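You operate a simulated robot arm through the tools that you are given. There is no shell and no other tool. Be economical: measure what you need, move in short steps, check, and stop when the job is done.

Carry out the task below with a simulated robot arm. There is one attempt and no reset: what you move stays moved.

TASK
Blow the docked mould dry at 10, then 20, then 30 psi.
Fine: turn the pressure knob back to 0.
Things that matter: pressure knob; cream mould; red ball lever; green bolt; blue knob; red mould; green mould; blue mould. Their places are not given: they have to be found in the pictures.

It is judged by the outcome, as a careful person would: the job done as asked, and still so three seconds after it is handed in. It fails if anything else is knocked over, pushed out of place, dropped, spilled or broken.

THE ROBOT
A 7-joint arm with a two-finger parallel gripper, fixed in place. Base frame: the origin is at the foot of the arm, x ahead of it, y to its left, z up; the work surface is at about z = 0.864. Units: m, degrees, N and s.
With the tool pointing down near the work surface it reaches from about 0.3 to 0.7 m from the base axis. Its first joint turns from -66.0 to 66.0 degrees. Payload 1.57 kg.
The tool frame sits at the grasp point between the pads (the TCP): z along the fingers, y along the line on which they close. The tips reach 0.03 m beyond it. Largest opening 0.11 m; finger width 0.024, thickness 0.012; the body of the gripper, 0.048 by 0.112 m, starts 0.078 m behind the TCP.
Orientation is that of the tool frame in the base frame, as a unit quaternion [x, y, z, w]. With the fingers straight down and closing along the base's y, the tool's x points along the base's -x, its y along +y and its z along -z.

THE INTERFACE
- The arm moves only by the tool drive_tool. Its argument "plan" is a list of rows, each a list of 3 entries, a list of its own where there are three numbers: the shift along the tool's x, y, z in m, then the turn, a rotation vector about the tool's x, y, z in degrees, then the opening, from 0 (shut) to 1 (fully open). In form: [[[dx, dy, dz], [rx, ry, rz], gripper], ...]. A call has 1 to 10 rows; each row is the pose to reach, as a shift and turn from the pose commanded when the call began, along the tool's axes at that moment. Each row takes 0.2 s and may step no farther than 0.05 m and 8.6 degrees from the row before; otherwise, or with a gripper value out of range, the whole call is refused. Where a pose cannot be reached the arm comes as near as it can. A force on the tool above 40 N (or 10 N above the force at the start of the call, whichever is more), or a blocked arm, ends the call early, and 0.2 s more pass. The fingers move at their own pace (about 0.108 m/s each) and stop on an object; they squeeze with about 43 N. The grip force told is the motor's: it shows also when the fingers shut on nothing. Time passes only in rows, and 0.2 s behind the last, so rows that repeat a pose let the fingers close. It gives the time, the measured TCP pose, the force on the tool (base axes), the opening and the grip force at its end, in the units of the frame above (readings bear some noise).
- Cameras (640 x 400 px; columns grow to the right, rows downward): "scene" is fixed at [0.1762, -0.4023, 1.4072]; the picture's right is [0.64, -0.77, 0.00], its down [-0.42, -0.35, -0.84] and it looks along [0.64, 0.54, -0.55] (base axes); focal length 321 px, centre (320, 200). "wrist" rides on the gripper at [-0.036, 0, -0.08] in the tool frame; the picture's right is [0.00, -1.00, 0.00], its down [0.97, 0.00, -0.24] and it looks along [0.24, 0.00, 0.97] (tool axes); focal length 218 px, centre (320, 200).
- capture(camera): a new picture of that camera. It takes no simulated time.
- locate(camera, pixels): for up to 12 pixels [column, row] of the newest picture of that camera ("zoom" is the newest enlarged one), the place [x, y, z] in the base frame of the surface seen there, good to about 0.002 m. It takes no simulated time.
- enlarge(camera, box): a new picture of the part [left, top, right, bottom] of that camera's present view, enlarged. It takes no simulated time.
- hand_in(): hands the job in; it is judged then, once.

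Work in short steps. Measure before you move; look again where a grasp or a placing could have gone wrong, and mend it. You have 80 turns and 38 pictures in all, those below and enlarged ones among them. Open the gripper and draw the arm clear of the work before you hand the job in, unless the task says otherwise; then end with one line.

The tools are called as name(argument=value, ...) on one line, values as JSON. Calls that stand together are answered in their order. drive_tool: Moves the arm, as the interface text tells. Its arguments: {"type":"object","properties":{"plan":{"type":"array","items":{"type":"array"}}},"required":["plan"]} The other tools are called the same way: capture (camera) takes a picture; locate (camera, pixels) gives the place of the surface under pixels of a picture; enlarge (camera, box) takes an enlarged picture of a part of a camera's view; hand_in () hands the job in.

At the start:

```text
clock: 0.0
tcp_pos: [0.4445, 0.0442, 1.1533]
tcp_rot: [-0.001, 1.0, 0.0, 0.0]
force: [0.5, -0.6, -0.1]
width: 0.1098
grasp_force: 0.1
```

scene: 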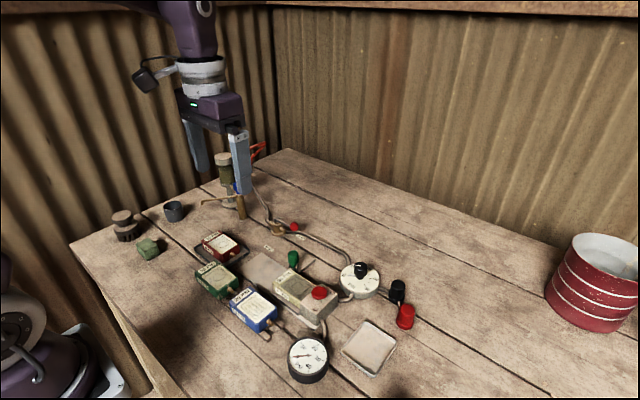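
wrist: 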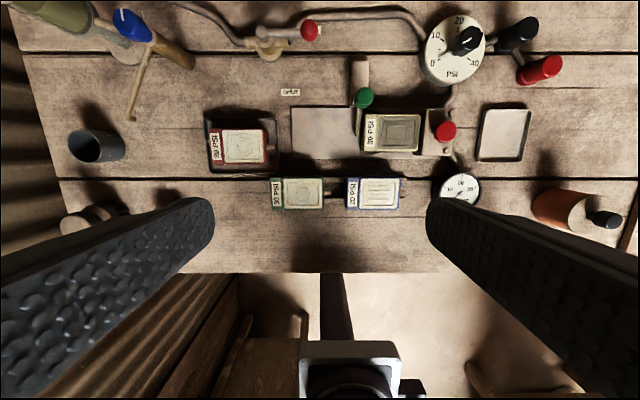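

The wrist picture shows the bench: dial at (455,50), red ball lever at (300,30), docked mould at (390,133) with a red button at (446,131). I enlarge both views to read the details.

enlarge(camera="wrist", box=[200, 0, 420, 140])

enlarge(camera="wrist", box=[340, 0, 580, 220])

enlarge(camera="scene", box=[180, 200, 430, 390])

```text
2.86 times, centred on (310, 70) of wrist
```

zoom: 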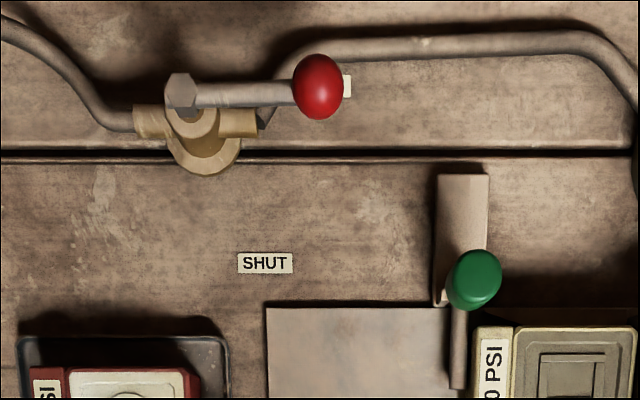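

```text
1.82 times, centred on (460, 110) of wrist
```

zoom: 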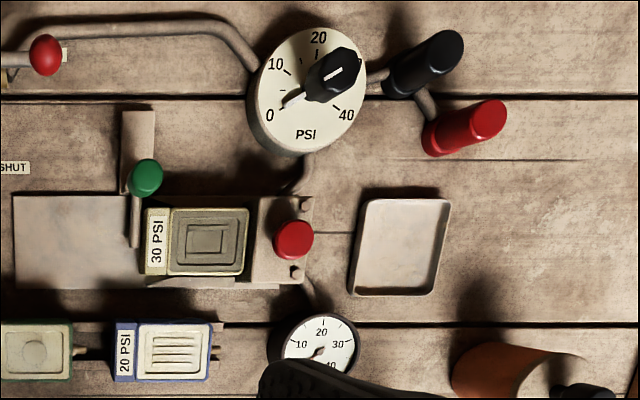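

```text
2.11 times, centred on (305, 295) of scene
```

zoom: 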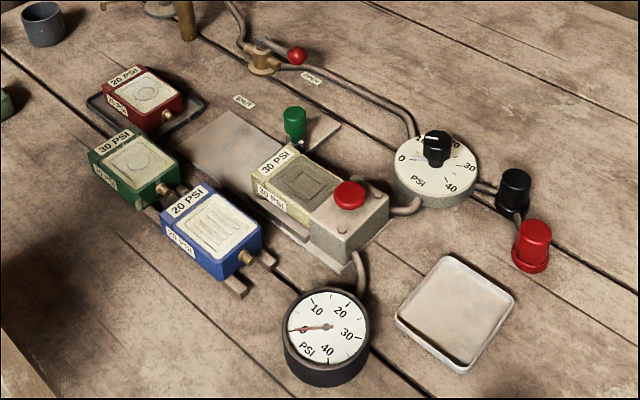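

The docked mould is the cream one (30 PSI). I need to see the valve, the bolt, the blue knob and the knob's pointer more closely.

enlarge(camera="scene", box=[325, 245, 425, 310])

enlarge(camera="scene", box=[190, 130, 320, 215])

enlarge(camera="scene", box=[250, 210, 350, 330])

enlarge(camera="wrist", box=[0, 0, 220, 130])

```text
6.15 times, centred on (375, 278) of scene
```

zoom: 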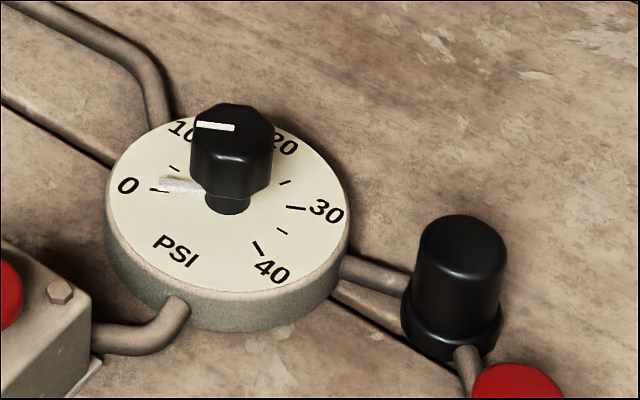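

```text
4.71 times, centred on (255, 172) of scene
```

zoom: 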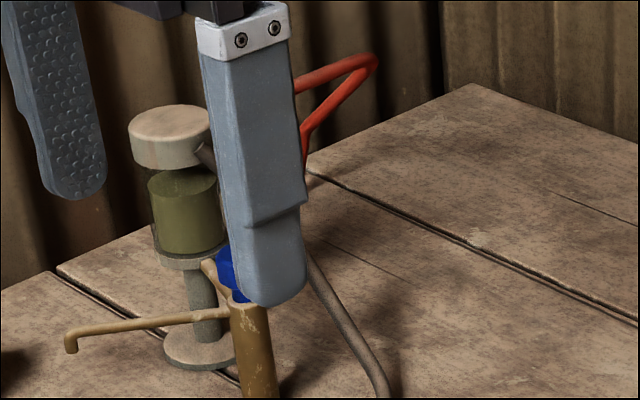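

```text
3.33 times, centred on (300, 270) of scene
```

zoom: 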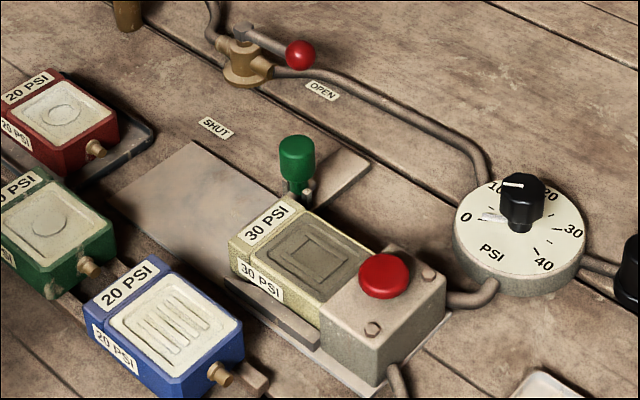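

```text
2.91 times, centred on (110, 65) of wrist
```

zoom: 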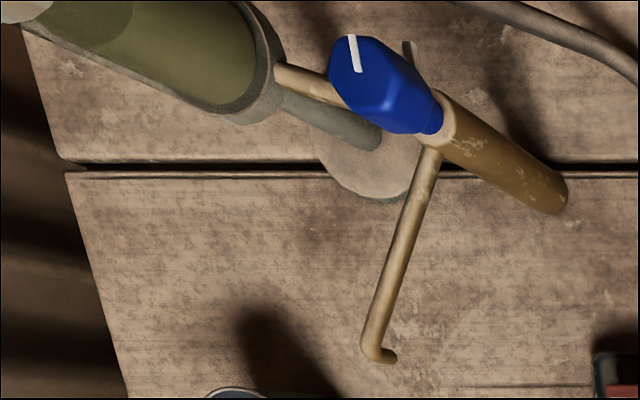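

The lever lies along the pipe at OPEN, the bolt is across the mould's end, and the blue knob is a water tap, so these stay as they are. Now I measure the dial and knob from the scene, then the dock's red button.

enlarge(camera="scene", box=[325, 245, 425, 310])

locate(camera="zoom", pixels=[[128, 187], [152, 190], [268, 255], [305, 208], [180, 215], [284, 182], [215, 127], [235, 120], [202, 127], [255, 115], [230, 185], [461, 235]])

locate(camera="scene", pixels=[[320, 291], [316, 298], [406, 311], [294, 255], [295, 227], [308, 360], [290, 285], [358, 265]])

```text
6.15 times, centred on (375, 278) of scene
```

zoom: 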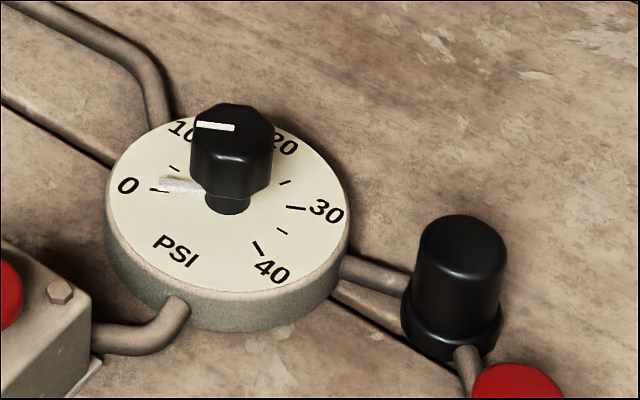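

```text
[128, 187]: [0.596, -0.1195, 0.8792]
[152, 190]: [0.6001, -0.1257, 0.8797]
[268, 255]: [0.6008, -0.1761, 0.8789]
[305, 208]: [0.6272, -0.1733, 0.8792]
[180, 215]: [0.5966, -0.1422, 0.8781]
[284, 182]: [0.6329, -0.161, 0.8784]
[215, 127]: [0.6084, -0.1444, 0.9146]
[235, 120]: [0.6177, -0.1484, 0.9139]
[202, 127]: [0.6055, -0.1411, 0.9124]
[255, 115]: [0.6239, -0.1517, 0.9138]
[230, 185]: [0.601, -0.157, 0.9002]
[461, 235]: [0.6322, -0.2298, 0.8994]
```

```text
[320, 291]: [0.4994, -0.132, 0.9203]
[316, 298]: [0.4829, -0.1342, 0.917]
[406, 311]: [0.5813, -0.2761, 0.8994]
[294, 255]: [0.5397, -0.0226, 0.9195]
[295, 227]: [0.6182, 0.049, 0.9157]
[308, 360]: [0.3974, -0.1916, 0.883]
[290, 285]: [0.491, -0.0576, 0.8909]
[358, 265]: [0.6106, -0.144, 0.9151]
```

The knob centre is near (0.6155, -0.149), top z 0.914, and the scale runs about 60° per 10 psi, clockwise from above. I move above it in small rows, turning -30° so that the fingers close along the pointer.

drive_tool(plan=[[[-0.029, -0.032, 0], [0, 0, -5], 0.5], [[-0.057, -0.064, 0], [0, 0, -10], 0.5], [[-0.086, -0.097, 0], [0, 0, -15], 0.5], [[-0.114, -0.129, 0], [0, 0, -20], 0.5], [[-0.143, -0.161, 0], [0, 0, -25], 0.5], [[-0.171, -0.193, 0], [0, 0, -30], 0.5], [[-0.171, -0.193, 0.045], [0, 0, -30], 0.5], [[-0.171, -0.193, 0.09], [0, 0, -30], 0.5], [[-0.171, -0.193, 0.13], [0, 0, -30], 0.5]])

capture(camera="wrist")

```text
clock: 2.0
tcp_pos: [0.6147, -0.1517, 1.0208]
tcp_rot: [-0.259, 0.966, 0.0, -0.001]
force: [0.4, 0.6, 0.3]
width: 0.055
grasp_force: 0.0
out of reach, approached as far as the arm can: row 6
```

```text
27 pictures are left
```

wrist: 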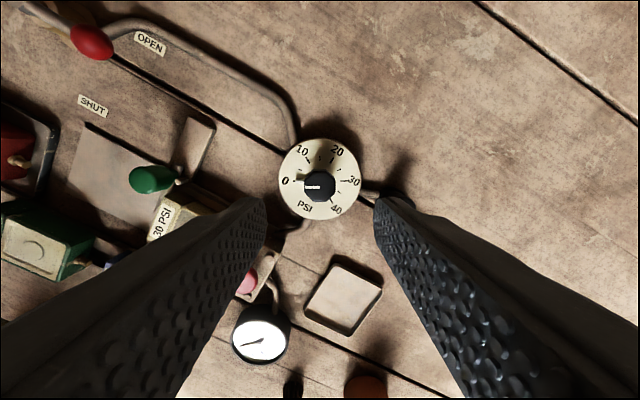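

The pointer lies on the closing line, pointing at 0. I enlarge the dial to refine the knob's centre.

enlarge(camera="wrist", box=[270, 130, 370, 230])

locate(camera="wrist", pixels=[[320, 187], [306, 187], [334, 187], [320, 174], [320, 199], [286, 181], [354, 181], [301, 151], [337, 151]])

```text
4.00 times, centred on (320, 180) of wrist
```

zoom: 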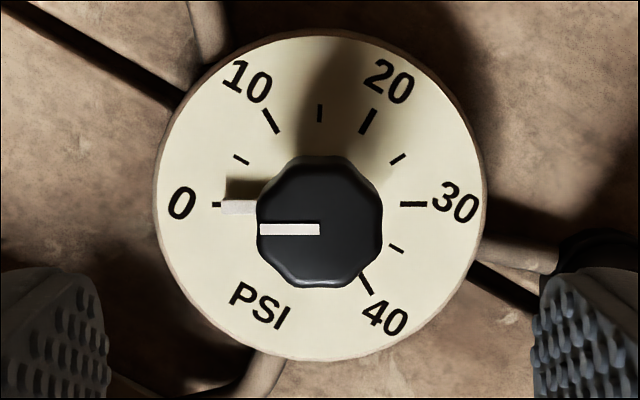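

```text
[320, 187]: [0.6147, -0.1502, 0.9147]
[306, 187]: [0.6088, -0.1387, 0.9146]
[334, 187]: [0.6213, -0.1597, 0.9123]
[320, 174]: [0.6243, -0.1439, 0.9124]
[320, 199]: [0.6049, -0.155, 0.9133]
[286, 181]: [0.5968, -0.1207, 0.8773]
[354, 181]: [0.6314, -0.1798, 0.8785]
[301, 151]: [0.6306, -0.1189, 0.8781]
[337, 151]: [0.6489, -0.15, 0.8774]
```

The knob is octagonal with flats square to the fingers, centre (0.6148, -0.150). I descend to TCP z 0.920 with tips just above the dial, then close gently.

drive_tool(plan=[[[-0.0008, 0.0013, 0.045], [0, 0, 0], 0.5], [[-0.0008, 0.0013, 0.08], [0, 0, 0], 0.5], [[-0.0008, 0.0013, 0.1005], [0, 0, 0], 0.5], [[-0.0008, 0.0013, 0.1005], [0, 0, 0], 0.5], [[-0.0008, 0.0013, 0.1005], [0, 0, 0], 0.0], [[-0.0008, 0.0013, 0.1005], [0, 0, 0], 0.0], [[-0.0008, 0.0013, 0.1005], [0, 0, 0], 0.0]])

```text
clock: 3.6
tcp_pos: [0.6173, -0.1484, 0.9211]
tcp_rot: [-0.26, 0.966, 0.001, 0.0]
force: [3.3, -4.4, -9.6]
width: 0.0296
grasp_force: 39.3
```

Gripped at 0.0296 m with modest side force. I turn +60° about the tool z toward 10 psi.

drive_tool(plan=[[[0, 0, 0], [0, 0, 7.5], 0], [[0, 0, 0], [0, 0, 15], 0], [[0, 0, 0], [0, 0, 22.5], 0], [[0, 0, 0], [0, 0, 30], 0], [[0, 0, 0], [0, 0, 37.5], 0], [[0, 0, 0], [0, 0, 45], 0], [[0, 0, 0], [0, 0, 52.5], 0], [[0, 0, 0], [0, 0, 60], 0], [[0, 0, 0], [0, 0, 60], 0]])

enlarge(camera="scene", box=[270, 230, 430, 390])

```text
clock: 4.7
tcp_pos: [0.6166, -0.1506, 0.9217]
tcp_rot: [0.005, 1.0, -0.003, 0.0]
force: [5.4, -3.8, -10.8]
width: 0.03
grasp_force: 39.0
stopped in row 5: the force on the tool passed its limit (the readings are from after the stop); the commanded pose is now the measured one
```

```text
2.50 times, centred on (350, 310) of scene
```

zoom: 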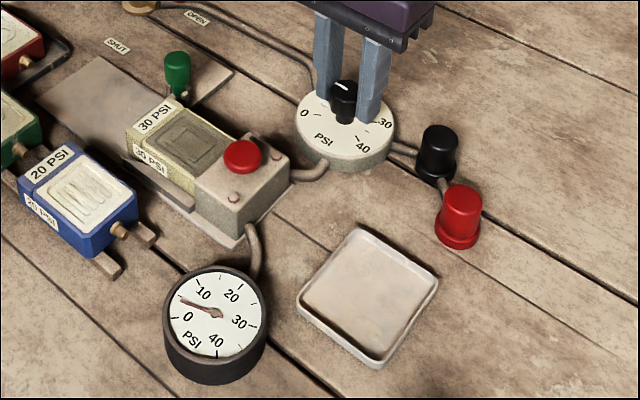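

The call stopped halfway (gauge about 5 psi) from side force. I continue the remaining 30° slowly from the present pose.

drive_tool(plan=[[[0, 0, 0], [0, 0, 5], 0], [[0, 0, 0], [0, 0, 10], 0], [[0, 0, 0], [0, 0, 15], 0], [[0, 0, 0], [0, 0, 20], 0], [[0, 0, 0], [0, 0, 25], 0], [[0, 0, 0], [0, 0, 29.5], 0], [[0, 0, 0], [0, 0, 29.5], 0]])

enlarge(camera="scene", box=[270, 230, 430, 390])

```text
clock: 6.3
tcp_pos: [0.6171, -0.1503, 0.9204]
tcp_rot: [0.26, 0.966, -0.002, 0.0]
force: [14.2, -22.3, -25.3]
width: 0.0295
grasp_force: 39.3
```

```text
2.50 times, centred on (350, 310) of scene
```

zoom: 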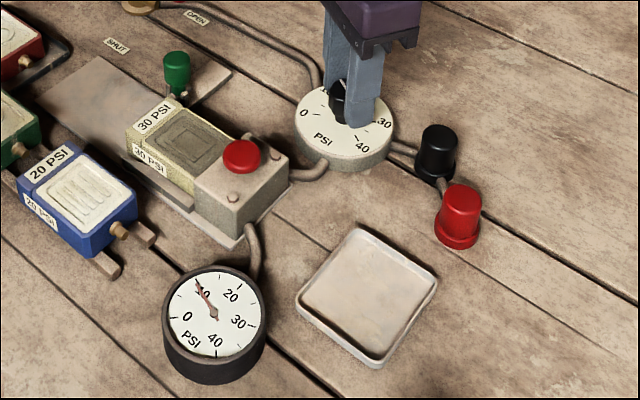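

The gauge reads 10. I release the knob and lift straight up, then check gauge and button.

drive_tool(plan=[[[0, 0, 0], [0, 0, 0], 0.5], [[0, 0, 0], [0, 0, 0], 0.5], [[0, 0, -0.03], [0, 0, 0], 0.5], [[0, 0, -0.07], [0, 0, 0], 0.5], [[0, 0, -0.1], [0, 0, 0], 0.5]])

enlarge(camera="scene", box=[270, 230, 430, 390])

locate(camera="zoom", pixels=[[243, 154], [226, 154], [259, 154], [243, 144], [243, 166], [200, 180], [285, 160], [213, 313], [208, 293], [195, 285], [175, 317]])

```text
clock: 7.5
tcp_pos: [0.6153, -0.1494, 1.0209]
tcp_rot: [0.259, 0.966, -0.001, 0.0]
force: [-1.2, -0.7, 0.9]
width: 0.055
grasp_force: 0.1
```

```text
2.50 times, centred on (350, 310) of scene
```

zoom: 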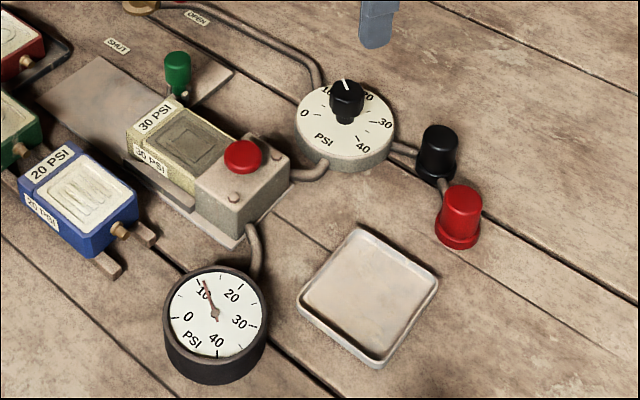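

```text
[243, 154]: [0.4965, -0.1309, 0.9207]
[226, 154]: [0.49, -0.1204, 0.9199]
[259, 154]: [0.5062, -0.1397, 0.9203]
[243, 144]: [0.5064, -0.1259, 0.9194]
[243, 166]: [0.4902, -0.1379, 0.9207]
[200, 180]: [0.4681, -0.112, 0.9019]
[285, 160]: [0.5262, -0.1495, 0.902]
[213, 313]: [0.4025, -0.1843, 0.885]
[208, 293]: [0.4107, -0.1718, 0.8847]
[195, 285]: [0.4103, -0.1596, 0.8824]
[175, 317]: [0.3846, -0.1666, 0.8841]
```

After release the gauge needle seems slightly past 10; I check with the wrist view of the dial and a closer gauge view.

enlarge(camera="wrist", box=[270, 130, 370, 230])

enlarge(camera="scene", box=[330, 335, 380, 385])

enlarge(camera="scene", box=[330, 330, 390, 390])

```text
4.00 times, centred on (320, 180) of wrist
```

zoom: 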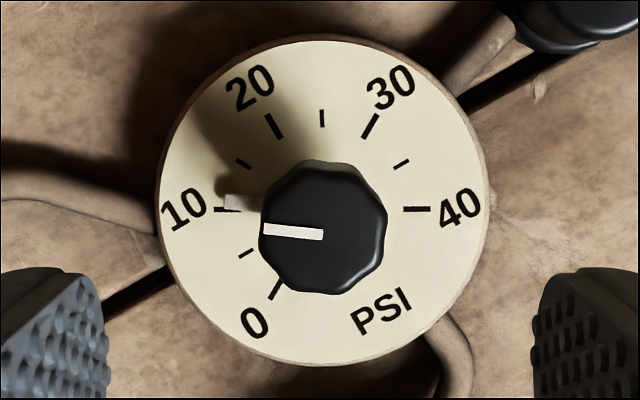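

```text
8.00 times, centred on (355, 360) of scene
```

zoom: 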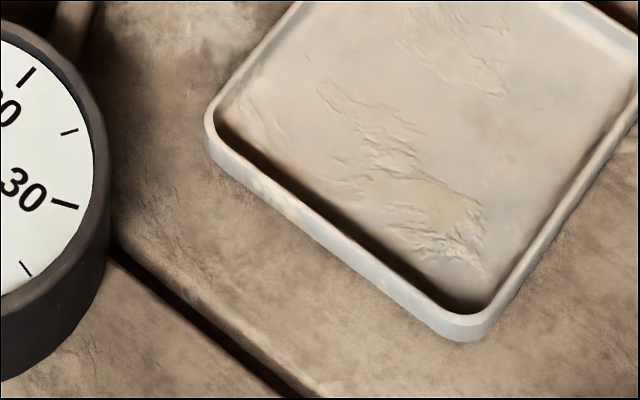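

```text
6.67 times, centred on (360, 360) of scene
```

zoom: 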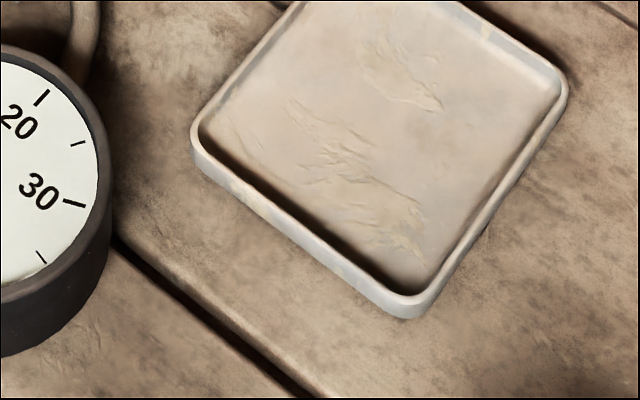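

The pointer sits about 4° past the 10 mark (≈10.6 psi). I regrip with the tool turned back 1.5° so the flats pull the knob square, then release.

drive_tool(plan=[[[0, 0, 0.045], [0, 0, 0], 0.5], [[0, 0, 0.08], [0, 0, 0], 0.5], [[0, 0, 0.1], [0, 0, 0], 0.5], [[0, 0, 0.1], [0, 0, 0], 0.0], [[0, 0, 0.1], [0, 0, 0], 0.0], [[0, 0, 0.1], [0, 0, -1.5], 0.0], [[0, 0, 0.1], [0, 0, -1.5], 0.0]])

drive_tool(plan=[[[0, 0, 0], [0, 0, 0], 0.5], [[0, 0, 0], [0, 0, 0], 0.5], [[0, 0, -0.03], [0, 0, 0], 0.5], [[0, 0, -0.07], [0, 0, 0], 0.5], [[0, 0, -0.1], [0, 0, 1.5], 0.5], [[0, 0, -0.1], [0, 0, 1.5], 0.5]])

enlarge(camera="wrist", box=[270, 130, 370, 230])

enlarge(camera="scene", box=[240, 250, 400, 390])

```text
clock: 9.1
tcp_pos: [0.6159, -0.1503, 0.9227]
tcp_rot: [0.246, 0.969, -0.002, 0.0]
force: [-6.0, -1.9, -0.7]
width: 0.0292
grasp_force: 39.3
```

```text
clock: 10.5
tcp_pos: [0.618, -0.1483, 1.0213]
tcp_rot: [0.259, 0.966, -0.001, 0.0]
force: [0.1, 1.1, 0.2]
width: 0.0551
grasp_force: 0.1
```

```text
4.00 times, centred on (320, 180) of wrist
```

zoom: 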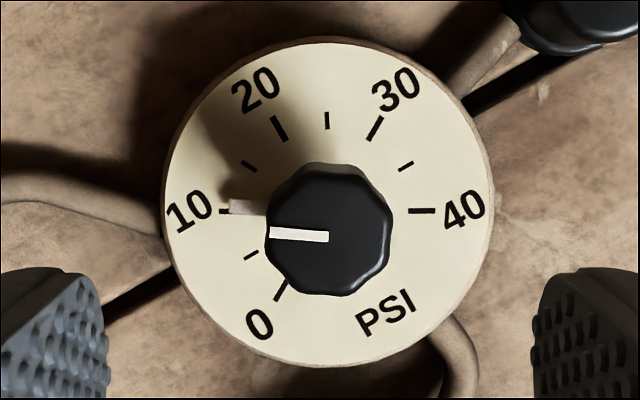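

```text
2.86 times, centred on (320, 320) of scene
```

zoom: 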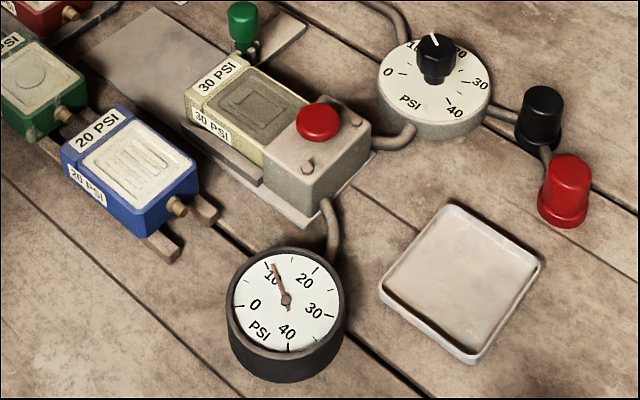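

Still ~5° past 10 (≈10.9). I regrip, turn back 5° more and read the gauge before letting go.

drive_tool(plan=[[[0, 0.0005, 0.045], [0, 0, 0], 0.4], [[0, 0.0005, 0.08], [0, 0, 0], 0.4], [[0, 0.0005, 0.1], [0, 0, 0], 0.4], [[0, 0.0005, 0.1], [0, 0, 0], 0.0], [[0, 0.0005, 0.1], [0, 0, 0], 0.0], [[0, 0.0005, 0.1], [0, 0, -2.5], 0.0], [[0, 0.0005, 0.1], [0, 0, -5], 0.0], [[0, 0.0005, 0.1], [0, 0, -5], 0.0]])

enlarge(camera="scene", box=[270, 250, 410, 390])

```text
clock: 12.3
tcp_pos: [0.6151, -0.1497, 0.9194]
tcp_rot: [0.218, 0.976, -0.001, -0.002]
force: [-17.4, -15.4, -14.0]
width: 0.0297
grasp_force: 39.5
```

```text
2.86 times, centred on (340, 320) of scene
```

zoom: 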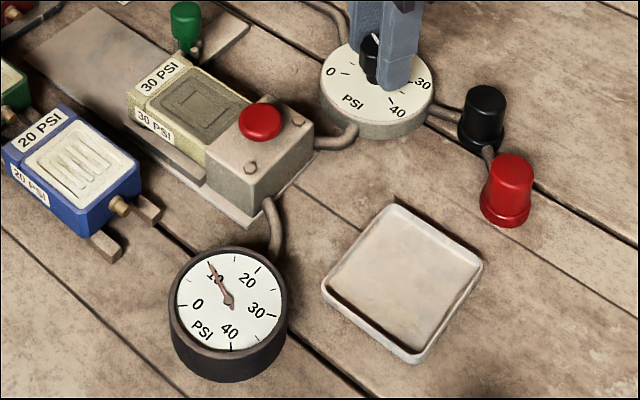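

The gauge is at about 10 now. I release, lift, and check once.

drive_tool(plan=[[[0, 0, 0], [0, 0, 0], 0.4], [[0, 0, 0], [0, 0, 0], 0.5], [[0, 0, -0.03], [0, 0, 0], 0.5], [[0, 0, -0.07], [0, 0, 0], 0.5], [[0, 0, -0.1], [0, 0, 5], 0.5], [[0, 0, -0.1], [0, 0, 5], 0.5]])

enlarge(camera="wrist", box=[270, 130, 370, 230])

```text
clock: 13.7
tcp_pos: [0.6146, -0.15, 1.023]
tcp_rot: [0.26, 0.966, -0.001, 0.0]
force: [0.0, -0.3, -1.1]
width: 0.0552
grasp_force: 0.1
```

```text
4.00 times, centred on (320, 180) of wrist
```

zoom: 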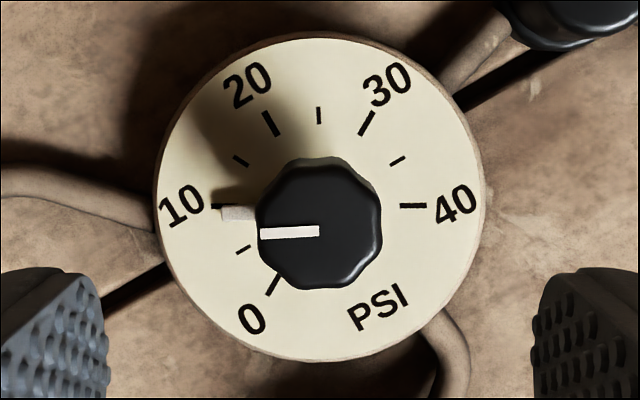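

The pointer is at about 9.6 psi, close to 10. Now I move over the red button (0.498, -0.131, top 0.9205) with the fingers shut and stop just above it.

drive_tool(plan=[[[0.037, -0.014, 0], [0, 0, 0], 0], [[0.074, -0.028, 0], [0, 0, 0], 0], [[0.1105, -0.0419, 0], [0, 0, 0], 0], [[0.1105, -0.0419, 0.035], [0, 0, 0], 0], [[0.1105, -0.0419, 0.066], [0, 0, 0], 0], [[0.1105, -0.0419, 0.066], [0, 0, 0], 0]])

enlarge(camera="scene", box=[240, 220, 410, 390])

```text
clock: 15.1
tcp_pos: [0.4994, -0.1297, 0.9557]
tcp_rot: [0.26, 0.966, -0.001, 0.0]
force: [0.1, 0.0, 0.2]
width: 0.0
grasp_force: 21.4
```

```text
2.35 times, centred on (325, 305) of scene
```

zoom: 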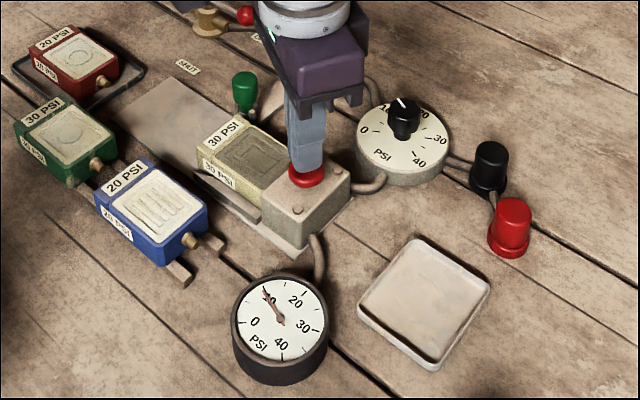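

The fingertips are centred over the button. I press down in small steps, hold, and read the force.

drive_tool(plan=[[[0, 0, 0.005], [0, 0, 0], 0], [[0, 0, 0.007], [0, 0, 0], 0], [[0, 0, 0.009], [0, 0, 0], 0], [[0, 0, 0.011], [0, 0, 0], 0], [[0, 0, 0.011], [0, 0, 0], 0]])

enlarge(camera="scene", box=[240, 230, 370, 390])

```text
clock: 16.3
tcp_pos: [0.5007, -0.1315, 0.9453]
tcp_rot: [0.259, 0.966, -0.001, 0.001]
force: [-1.6, -0.5, 3.4]
width: 0.0
grasp_force: 21.6
```

```text
2.50 times, centred on (305, 310) of scene
```

zoom: 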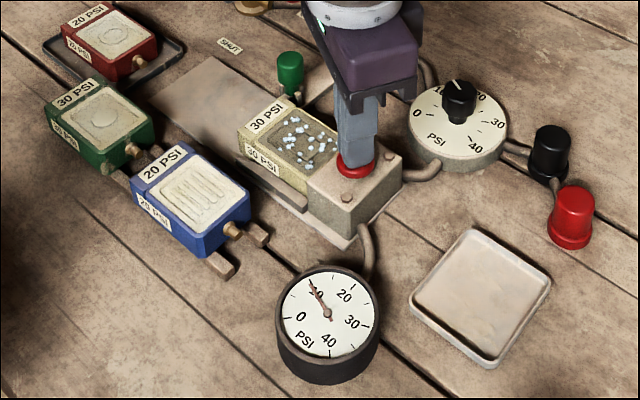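

Droplets are being blown from the cream mould, so the button blows. I press 1 mm more and hold for two seconds.

drive_tool(plan=[[[0, 0, 0.001], [0, 0, 0], 0], [[0, 0, 0.001], [0, 0, 0], 0], [[0, 0, 0.001], [0, 0, 0], 0], [[0, 0, 0.001], [0, 0, 0], 0], [[0, 0, 0.001], [0, 0, 0], 0], [[0, 0, 0.001], [0, 0, 0], 0], [[0, 0, 0.001], [0, 0, 0], 0], [[0, 0, 0.001], [0, 0, 0], 0], [[0, 0, 0.001], [0, 0, 0], 0], [[0, 0, 0.001], [0, 0, 0], 0]])

enlarge(camera="scene", box=[240, 230, 370, 390])

```text
clock: 18.5
tcp_pos: [0.5, -0.1304, 0.9433]
tcp_rot: [0.259, 0.966, -0.001, 0.001]
force: [0.0, -1.6, 2.8]
width: 0.0
grasp_force: 21.5
```

```text
2.50 times, centred on (305, 310) of scene
```

zoom: 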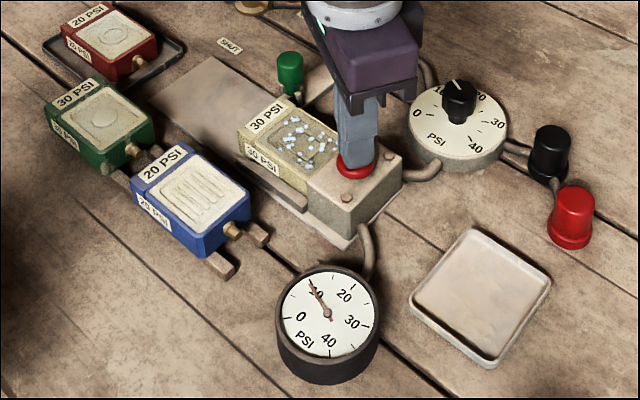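

Blowing continues steadily at 10. I hold one more second, then lift and return over the knob with the gripper opening.

drive_tool(plan=[[[0, 0, 0], [0, 0, 0], 0], [[0, 0, 0], [0, 0, 0], 0], [[0, 0, 0], [0, 0, 0], 0], [[0, 0, 0], [0, 0, 0], 0], [[0, 0, -0.04], [0, 0, 0], 0], [[0, 0, -0.078], [0, 0, 0], 0.2], [[-0.037, 0.014, -0.078], [0, 0, 0], 0.5], [[-0.074, 0.028, -0.078], [0, 0, 0], 0.5], [[-0.1105, 0.0419, -0.078], [0, 0, 0], 0.5], [[-0.1105, 0.0419, -0.078], [0, 0, 0], 0.5]])

```text
clock: 20.7
tcp_pos: [0.6167, -0.1483, 1.0231]
tcp_rot: [0.26, 0.965, -0.001, 0.0]
force: [0.0, -0.7, 0.9]
width: 0.055
grasp_force: 0.1
```

Above the knob again. I descend with the tool turned -2.5° to match the knob's flats, and grip.

drive_tool(plan=[[[0, 0, 0.045], [0, 0, -2.5], 0.4], [[0, 0, 0.08], [0, 0, -2.5], 0.4], [[0, 0, 0.101], [0, 0, -2.5], 0.4], [[0, 0, 0.101], [0, 0, -2.5], 0.4], [[0, 0, 0.101], [0, 0, -2.5], 0.0], [[0, 0, 0.101], [0, 0, -2.5], 0.0], [[0, 0, 0.101], [0, 0, -2.5], 0.0]])

drive_tool(plan=[[[0, 0, 0], [0, 0, 6], 0], [[0, 0, 0], [0, 0, 12], 0], [[0, 0, 0], [0, 0, 18], 0], [[0, 0, 0], [0, 0, 24], 0], [[0, 0, 0], [0, 0, 30], 0], [[0, 0, 0], [0, 0, 36], 0], [[0, 0, 0], [0, 0, 42], 0], [[0, 0, 0], [0, 0, 48], 0], [[0, 0, 0], [0, 0, 54], 0], [[0, 0, 0], [0, 0, 60], 0]])

```text
clock: 22.3
tcp_pos: [0.6165, -0.1521, 0.9213]
tcp_rot: [0.239, 0.971, -0.003, -0.001]
force: [-10.9, -18.6, -5.7]
width: 0.0297
grasp_force: 39.4
```

```text
clock: 24.5
tcp_pos: [0.6158, -0.1535, 0.9221]
tcp_rot: [0.692, 0.722, -0.002, 0.001]
force: [-28.7, -24.2, 5.6]
width: 0.0296
grasp_force: 39.2
```

The tool is at yaw 87.6°, near the 20 mark. I release, lift and look at the dial.

drive_tool(plan=[[[0, 0, 0], [0, 0, 0], 0.4], [[0, 0, 0], [0, 0, 0], 0.5], [[0, 0, -0.03], [0, 0, 0], 0.5], [[0, 0, -0.07], [0, 0, 0], 0.5], [[0, 0, -0.1], [0, 0, 2.5], 0.5], [[0, 0, -0.1], [0, 0, 2.5], 0.5]])

enlarge(camera="wrist", box=[270, 130, 370, 230])

```text
clock: 25.9
tcp_pos: [0.618, -0.1521, 1.0219]
tcp_rot: [0.708, 0.707, -0.001, 0.001]
force: [-0.7, 0.7, -0.3]
width: 0.0551
grasp_force: 0.0
```

```text
4.00 times, centred on (320, 180) of wrist
```

zoom: 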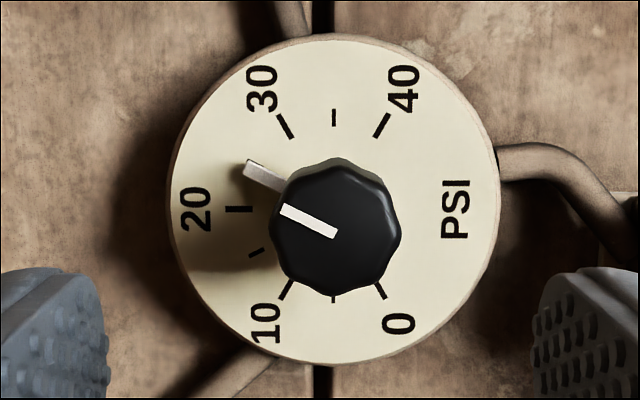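

The knob overshot to about 24 psi: I had about 3–4 mm of eccentricity, and the side force dragged it on release. I recentre (about -3.8 mm in tool y, +1.6 mm in x), grip at -19° on the next flats, and read the force.

drive_tool(plan=[[[0.0016, -0.0038, 0.03], [0, 0, -7], 0.5], [[0.0016, -0.0038, 0.06], [0, 0, -14], 0.5], [[0.0016, -0.0038, 0.1], [0, 0, -19], 0.5], [[0.0016, -0.0038, 0.1], [0, 0, -19], 0.5], [[0.0016, -0.0038, 0.1], [0, 0, -19], 0.0], [[0.0016, -0.0038, 0.1], [0, 0, -19], 0.0], [[0.0016, -0.0038, 0.1], [0, 0, -19], 0.0]])

```text
clock: 27.5
tcp_pos: [0.6139, -0.1484, 0.9203]
tcp_rot: [0.581, 0.814, 0.0, 0.001]
force: [4.0, 0.0, -8.1]
width: 0.029
grasp_force: 38.7
```

Force is low now, so I am centred. I turn back 26° toward 20 psi and read the force before releasing.

drive_tool(plan=[[[0, 0, 0], [0, 0, -6], 0], [[0, 0, 0], [0, 0, -12], 0], [[0, 0, 0], [0, 0, -18], 0], [[0, 0, 0], [0, 0, -23], 0], [[0, 0, 0], [0, 0, -26], 0], [[0, 0, 0], [0, 0, -26], 0]])

enlarge(camera="scene", box=[270, 250, 410, 390])

```text
clock: 28.9
tcp_pos: [0.614, -0.1486, 0.9211]
tcp_rot: [0.382, 0.924, -0.001, 0.001]
force: [16.0, -18.2, -17.6]
width: 0.0287
grasp_force: 38.5
```

```text
2.86 times, centred on (340, 320) of scene
```

zoom: 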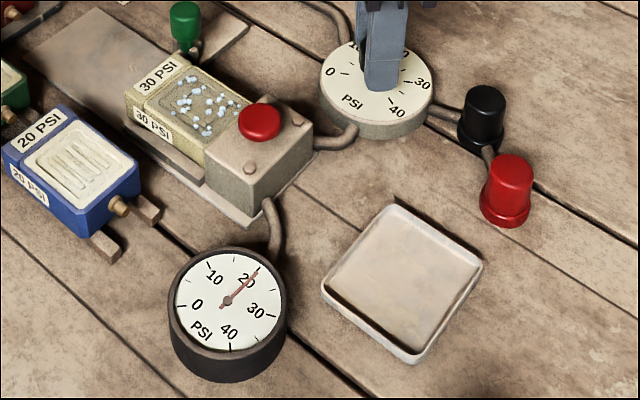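

Gauge reads 20. The side force is about 24 N along -tool x, so I ease 1.5 mm that way before opening, then lift and check; droplets still show with the button up, so I'll see whether the blowing is latched.

drive_tool(plan=[[[-0.0008, 0, 0], [0, 0, 0], 0], [[-0.0015, 0, 0], [0, 0, 0], 0], [[-0.0015, 0, 0], [0, 0, 0], 0]])

drive_tool(plan=[[[0, 0, 0], [0, 0, 0], 0.4], [[0, 0, 0], [0, 0, 0], 0.5], [[0, 0, -0.03], [0, 0, 0], 0.5], [[0, 0, -0.07], [0, 0, 0], 0.5], [[0, 0, -0.1], [0, 0, 0], 0.5], [[0, 0, -0.1], [0, 0, 0], 0.5]])

capture(camera="wrist")

enlarge(camera="scene", box=[270, 250, 410, 390])

```text
clock: 29.7
tcp_pos: [0.6138, -0.1497, 0.9225]
tcp_rot: [0.384, 0.923, -0.002, -0.001]
force: [3.9, -13.5, -16.6]
width: 0.029
grasp_force: 38.5
```

```text
clock: 31.1
tcp_pos: [0.6141, -0.1456, 1.0225]
tcp_rot: [0.383, 0.924, -0.002, 0.001]
force: [-0.8, 0.0, 0.1]
width: 0.0546
grasp_force: 0.1
```

```text
10 pictures are left
```

wrist: 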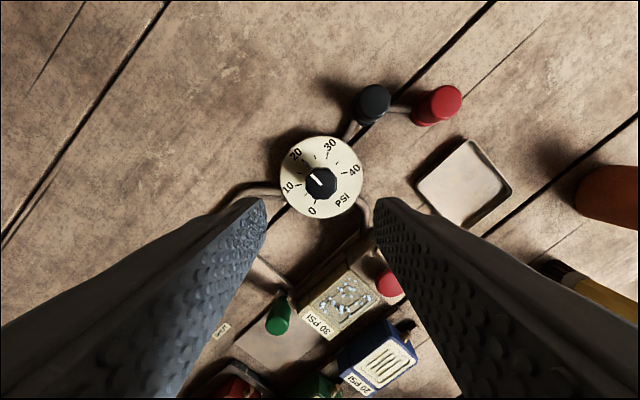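

```text
2.86 times, centred on (340, 320) of scene
```

zoom: 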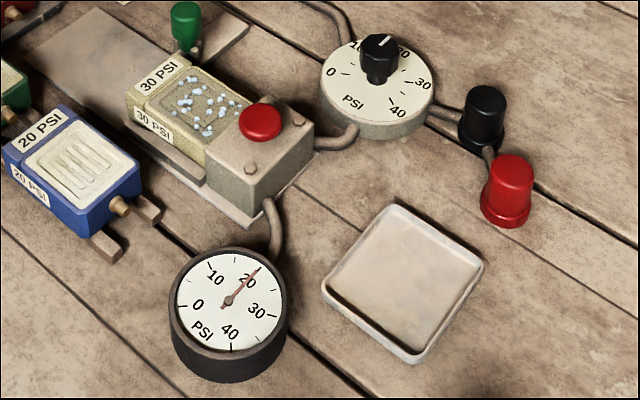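

The dial and gauge show 20, and droplets keep showing though the button is up. I go to the button, press, and look while holding.

drive_tool(plan=[[[0.031, -0.024, 0], [0, 0, 0], 0], [[0.062, -0.048, 0], [0, 0, 0], 0], [[0.0921, -0.0714, 0], [0, 0, 0], 0], [[0.0921, -0.0714, 0.035], [0, 0, 0], 0], [[0.0921, -0.0714, 0.066], [0, 0, 0], 0], [[0.0921, -0.0714, 0.071], [0, 0, 0], 0], [[0.0921, -0.0714, 0.075], [0, 0, 0], 0], [[0.0921, -0.0714, 0.079], [0, 0, 0], 0], [[0.0921, -0.0714, 0.079], [0, 0, 0], 0]])

enlarge(camera="scene", box=[240, 230, 370, 390])

```text
clock: 33.1
tcp_pos: [0.4986, -0.1344, 0.9436]
tcp_rot: [0.383, 0.924, -0.002, 0.002]
force: [2.0, -1.2, 4.6]
width: 0.0
grasp_force: 21.4
```

```text
2.50 times, centred on (305, 310) of scene
```

zoom: 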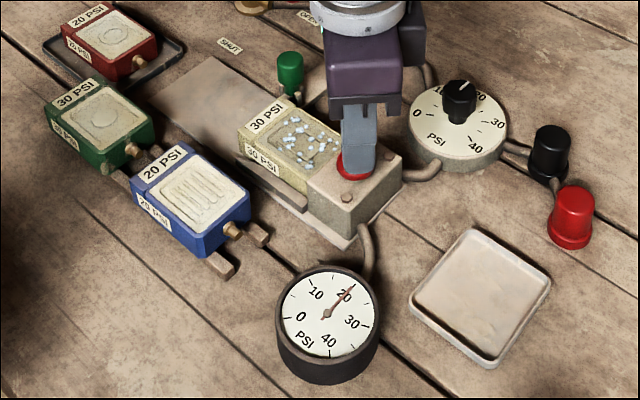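

Droplets continue while pressed, so holding is blowing. I hold it at 20 psi for three more seconds, lifting and returning over the knob.

drive_tool(plan=[[[0, 0, 0], [0, 0, 0], 0], [[0, 0, 0], [0, 0, 0], 0], [[0, 0, 0], [0, 0, 0], 0], [[0, 0, 0], [0, 0, 0], 0], [[0, 0, 0], [0, 0, 0], 0], [[0, 0, 0], [0, 0, 0], 0], [[0, 0, 0], [0, 0, 0], 0], [[0, 0, 0], [0, 0, 0], 0], [[0, 0, 0], [0, 0, 0], 0], [[0, 0, 0], [0, 0, 0], 0]])

drive_tool(plan=[[[0, 0, 0], [0, 0, 0], 0], [[0, 0, 0], [0, 0, 0], 0], [[0, 0, 0], [0, 0, 0], 0], [[0, 0, -0.04], [0, 0, 0], 0], [[0, 0, -0.079], [0, 0, 0], 0.2], [[-0.031, 0.024, -0.079], [0, 0, 0], 0.5], [[-0.062, 0.048, -0.079], [0, 0, 0], 0.5], [[-0.0921, 0.0714, -0.079], [0, 0, 0], 0.5], [[-0.0921, 0.0714, -0.079], [0, 0, 0], 0.5], [[-0.0921, 0.0714, -0.079], [0, 0, 0], 0.5]])

capture(camera="wrist")

locate(camera="wrist", pixels=[[320, 181], [310, 181], [330, 181], [320, 171], [320, 191], [296, 153], [331, 145], [353, 170], [290, 187], [313, 211]])

```text
clock: 35.3
tcp_pos: [0.4975, -0.1352, 0.9433]
tcp_rot: [0.383, 0.924, -0.002, 0.0]
force: [0.2, -0.4, 4.3]
width: 0.0002
grasp_force: 21.5
```

```text
clock: 37.5
tcp_pos: [0.6135, -0.15, 1.0204]
tcp_rot: [0.384, 0.924, -0.001, 0.001]
force: [-0.1, 0.1, 0.8]
width: 0.0551
grasp_force: 0.1
```

```text
7 pictures are left
```

wrist: 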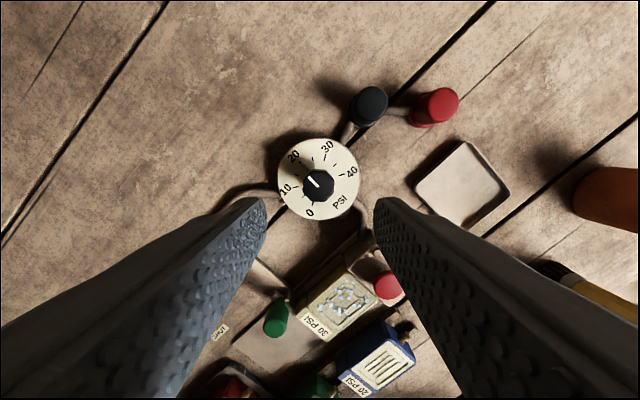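

```text
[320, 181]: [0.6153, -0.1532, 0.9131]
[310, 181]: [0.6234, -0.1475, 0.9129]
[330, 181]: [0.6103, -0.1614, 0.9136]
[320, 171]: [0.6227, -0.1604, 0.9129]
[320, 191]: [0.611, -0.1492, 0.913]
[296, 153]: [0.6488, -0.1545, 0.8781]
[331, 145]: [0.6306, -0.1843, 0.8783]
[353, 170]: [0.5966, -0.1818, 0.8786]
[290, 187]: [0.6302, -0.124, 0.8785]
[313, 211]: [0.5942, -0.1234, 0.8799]
```

The knob reads 20 and the flats match yaw 45°. I grip with a small recentring shift, then turn half way and check the side force before going near 30.

drive_tool(plan=[[[-0.001, 0.0007, 0.045], [0, 0, 0], 0.4], [[-0.001, 0.0007, 0.08], [0, 0, 0], 0.4], [[-0.001, 0.0007, 0.1], [0, 0, 0], 0.4], [[-0.001, 0.0007, 0.1], [0, 0, 0], 0.4], [[-0.001, 0.0007, 0.1], [0, 0, 0], 0.0], [[-0.001, 0.0007, 0.1], [0, 0, 0], 0.0], [[-0.001, 0.0007, 0.1], [0, 0, 0], 0.0]])

drive_tool(plan=[[[0, 0, 0], [0, 0, 5], 0], [[0, 0, 0], [0, 0, 10], 0], [[0, 0, 0], [0, 0, 15], 0], [[0, 0, 0], [0, 0, 20], 0], [[0, 0, 0], [0, 0, 25], 0], [[0, 0, 0], [0, 0, 30], 0], [[0, 0, 0], [0, 0, 30], 0]])

```text
clock: 39.1
tcp_pos: [0.6152, -0.1505, 0.9215]
tcp_rot: [0.383, 0.924, -0.002, -0.001]
force: [-10.2, -9.3, -4.6]
width: 0.0289
grasp_force: 39.0
```

```text
clock: 40.7
tcp_pos: [0.6139, -0.15, 0.9215]
tcp_rot: [0.609, 0.793, -0.001, 0.0]
force: [-16.3, -18.9, -7.5]
width: 0.0288
grasp_force: 38.8
```

Side force is ~25 N; I ease 1.5 mm along it and turn 25° more (to about 29 psi), then read force and gauge.

drive_tool(plan=[[[-0.0009, -0.0013, 0], [0, 0, 0], 0], [[-0.0009, -0.0013, 0], [0, 0, 5], 0], [[-0.0009, -0.0013, 0], [0, 0, 10], 0], [[-0.0009, -0.0013, 0], [0, 0, 15], 0], [[-0.0009, -0.0013, 0], [0, 0, 20], 0], [[-0.0009, -0.0013, 0], [0, 0, 25], 0], [[-0.0009, -0.0013, 0], [0, 0, 25], 0]])

enlarge(camera="scene", box=[270, 250, 410, 390])

```text
clock: 42.3
tcp_pos: [0.6152, -0.1492, 0.9217]
tcp_rot: [0.767, 0.642, 0.0, 0.002]
force: [8.9, -4.3, -5.0]
width: 0.0288
grasp_force: 38.9
```

```text
2.86 times, centred on (340, 320) of scene
```

zoom: 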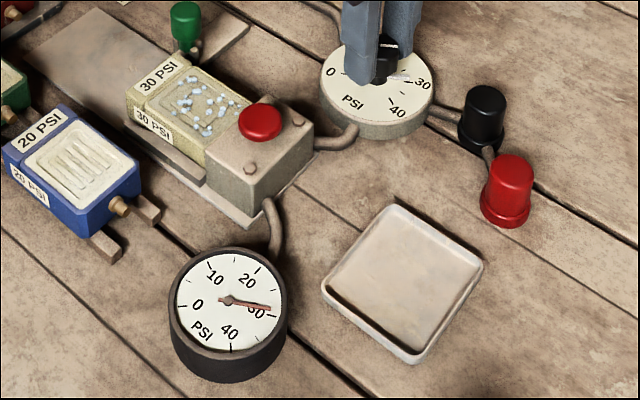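

The gauge reads about 28.5–29. I turn 4.5° more with low side force, then release and lift, and check the dial.

drive_tool(plan=[[[0, 0, 0], [0, 0, 2.5], 0], [[0, 0, 0], [0, 0, 4.5], 0], [[0, 0, 0], [0, 0, 4.5], 0]])

drive_tool(plan=[[[0, 0, 0], [0, 0, 0], 0.4], [[0, 0, 0], [0, 0, 0], 0.5], [[0, 0, -0.03], [0, 0, 0], 0.5], [[0, 0, -0.07], [0, 0, 0], 0.5], [[0, 0, -0.1], [0, 0, 0], 0.5], [[0, 0, -0.1], [0, 0, 0], 0.5]])

enlarge(camera="scene", box=[300, 250, 410, 390])

```text
clock: 43.1
tcp_pos: [0.6144, -0.1507, 0.9219]
tcp_rot: [0.791, 0.612, 0.001, 0.001]
force: [16.8, -0.8, -5.5]
width: 0.0288
grasp_force: 38.8
```

```text
clock: 44.5
tcp_pos: [0.6128, -0.1501, 1.0188]
tcp_rot: [0.791, 0.611, 0.0, 0.001]
force: [0.2, -0.4, -0.4]
width: 0.0551
grasp_force: 0.0
```

```text
2.86 times, centred on (355, 320) of scene
```

zoom: 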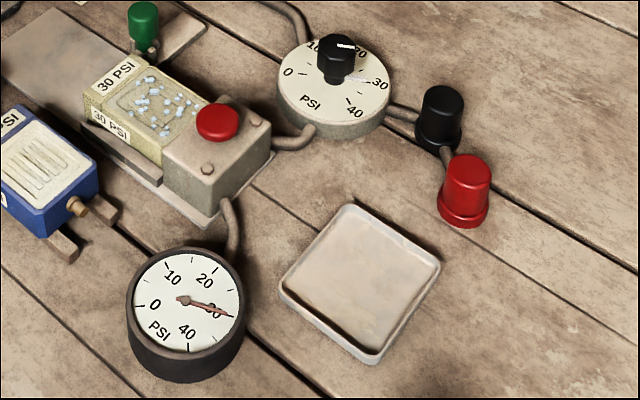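

Gauge and dial show 30. I go to the button and press and hold at 30 psi.

drive_tool(plan=[[[-0.0035, -0.0385, 0], [0, 0, 0], 0], [[-0.007, -0.077, 0], [0, 0, 0], 0], [[-0.0105, -0.1156, 0], [0, 0, 0], 0], [[-0.0105, -0.1156, 0.035], [0, 0, 0], 0], [[-0.0105, -0.1156, 0.065], [0, 0, 0], 0], [[-0.0105, -0.1156, 0.071], [0, 0, 0], 0], [[-0.0105, -0.1156, 0.074], [0, 0, 0], 0], [[-0.0105, -0.1156, 0.077], [0, 0, 0], 0], [[-0.0105, -0.1156, 0.077], [0, 0, 0], 0]])

drive_tool(plan=[[[0, 0, 0], [0, 0, 0], 0], [[0, 0, 0], [0, 0, 0], 0], [[0, 0, 0], [0, 0, 0], 0], [[0, 0, 0], [0, 0, 0], 0], [[0, 0, 0], [0, 0, 0], 0], [[0, 0, 0], [0, 0, 0], 0], [[0, 0, 0], [0, 0, 0], 0], [[0, 0, 0], [0, 0, 0], 0], [[0, 0, 0], [0, 0, 0], 0], [[0, 0, 0], [0, 0, 0], 0]])

enlarge(camera="scene", box=[240, 230, 370, 390])

```text
clock: 46.5
tcp_pos: [0.4993, -0.1317, 0.9433]
tcp_rot: [0.79, 0.613, 0.0, 0.001]
force: [2.2, 0.8, 2.9]
width: 0.0002
grasp_force: 21.3
```

```text
clock: 48.7
tcp_pos: [0.4988, -0.1314, 0.9438]
tcp_rot: [0.79, 0.613, 0.0, 0.002]
force: [0.7, -0.4, 2.8]
width: 0.0
grasp_force: 21.5
```

```text
2.50 times, centred on (305, 310) of scene
```

zoom: 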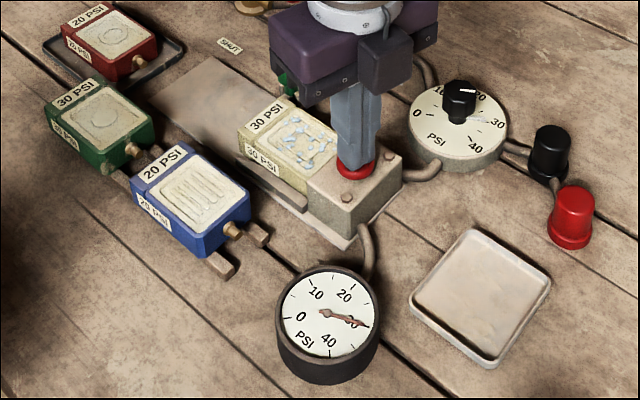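

The mould is drying pale. I hold one more second, lift, and return over the knob.

drive_tool(plan=[[[0, 0, 0], [0, 0, 0], 0], [[0, 0, 0], [0, 0, 0], 0], [[0, 0, 0], [0, 0, 0], 0], [[0, 0, 0], [0, 0, 0], 0], [[0, 0, -0.04], [0, 0, 0], 0], [[0, 0, -0.077], [0, 0, 0], 0.2], [[0.0035, 0.0385, -0.077], [0, 0, 0], 0.5], [[0.007, 0.077, -0.077], [0, 0, 0], 0.5], [[0.0105, 0.1156, -0.077], [0, 0, 0], 0.5], [[0.0105, 0.1156, -0.077], [0, 0, 0], 0.5]])

drive_tool(plan=[[[0, 0.0008, 0.045], [0, 0, 0], 0.4], [[0, 0.0008, 0.08], [0, 0, 0], 0.4], [[0, 0.0008, 0.098], [0, 0, 0], 0.4], [[0, 0.0008, 0.098], [0, 0, 0], 0.4], [[0, 0.0008, 0.098], [0, 0, 0], 0.0], [[0, 0.0008, 0.098], [0, 0, 0], 0.0], [[0, 0.0008, 0.098], [0, 0, 0], 0.0]])

drive_tool(plan=[[[0, 0, 0], [0, 0, -6], 0], [[0, 0, 0], [0, 0, -12], 0], [[0, 0, 0], [0, 0, -18], 0], [[0, 0, 0], [0, 0, -24], 0], [[0, 0, 0], [0, 0, -30], 0], [[0, 0, 0], [0, 0, -36], 0], [[0, 0, 0], [0, 0, -42], 0], [[0, 0, 0], [0, 0, -42], 0]])

```text
clock: 50.9
tcp_pos: [0.6128, -0.1514, 1.022]
tcp_rot: [0.792, 0.611, -0.001, 0.0]
force: [-0.4, 0.4, 0.0]
width: 0.0549
grasp_force: 0.1
```

```text
clock: 52.5
tcp_pos: [0.6158, -0.1511, 0.9233]
tcp_rot: [0.791, 0.612, 0.0, 0.0]
force: [-0.9, 0.7, -4.5]
width: 0.0289
grasp_force: 38.5
```

```text
clock: 54.3
tcp_pos: [0.6147, -0.15, 0.9233]
tcp_rot: [0.518, 0.855, -0.001, 0.002]
force: [8.1, -2.3, -2.5]
width: 0.029
grasp_force: 38.2
```

Turning back smoothly with low force. I continue in the same direction.

drive_tool(plan=[[[0, 0, 0], [0, 0, -6], 0], [[0, 0, 0], [0, 0, -12], 0], [[0, 0, 0], [0, 0, -18], 0], [[0, 0, 0], [0, 0, -24], 0], [[0, 0, 0], [0, 0, -30], 0], [[0, 0, 0], [0, 0, -36], 0], [[0, 0, 0], [0, 0, -42], 0], [[0, 0, 0], [0, 0, -48], 0], [[0, 0, 0], [0, 0, -48], 0]])

```text
clock: 56.3
tcp_pos: [0.6148, -0.1501, 0.924]
tcp_rot: [0.126, 0.992, -0.001, 0.001]
force: [6.4, -2.1, 17.0]
width: 0.0287
grasp_force: 38.8
```

Yaw is 14.5°, half way (about 15 psi). I continue another 48°.

drive_tool(plan=[[[0, 0, 0], [0, 0, -6], 0], [[0, 0, 0], [0, 0, -12], 0], [[0, 0, 0], [0, 0, -18], 0], [[0, 0, 0], [0, 0, -24], 0], [[0, 0, 0], [0, 0, -30], 0], [[0, 0, 0], [0, 0, -36], 0], [[0, 0, 0], [0, 0, -42], 0], [[0, 0, 0], [0, 0, -48], 0], [[0, 0, 0], [0, 0, -48], 0]])

```text
clock: 58.3
tcp_pos: [0.6147, -0.15, 0.9231]
tcp_rot: [-0.289, 0.957, -0.001, 0.0]
force: [11.9, 1.6, 17.7]
width: 0.0286
grasp_force: 38.4
```

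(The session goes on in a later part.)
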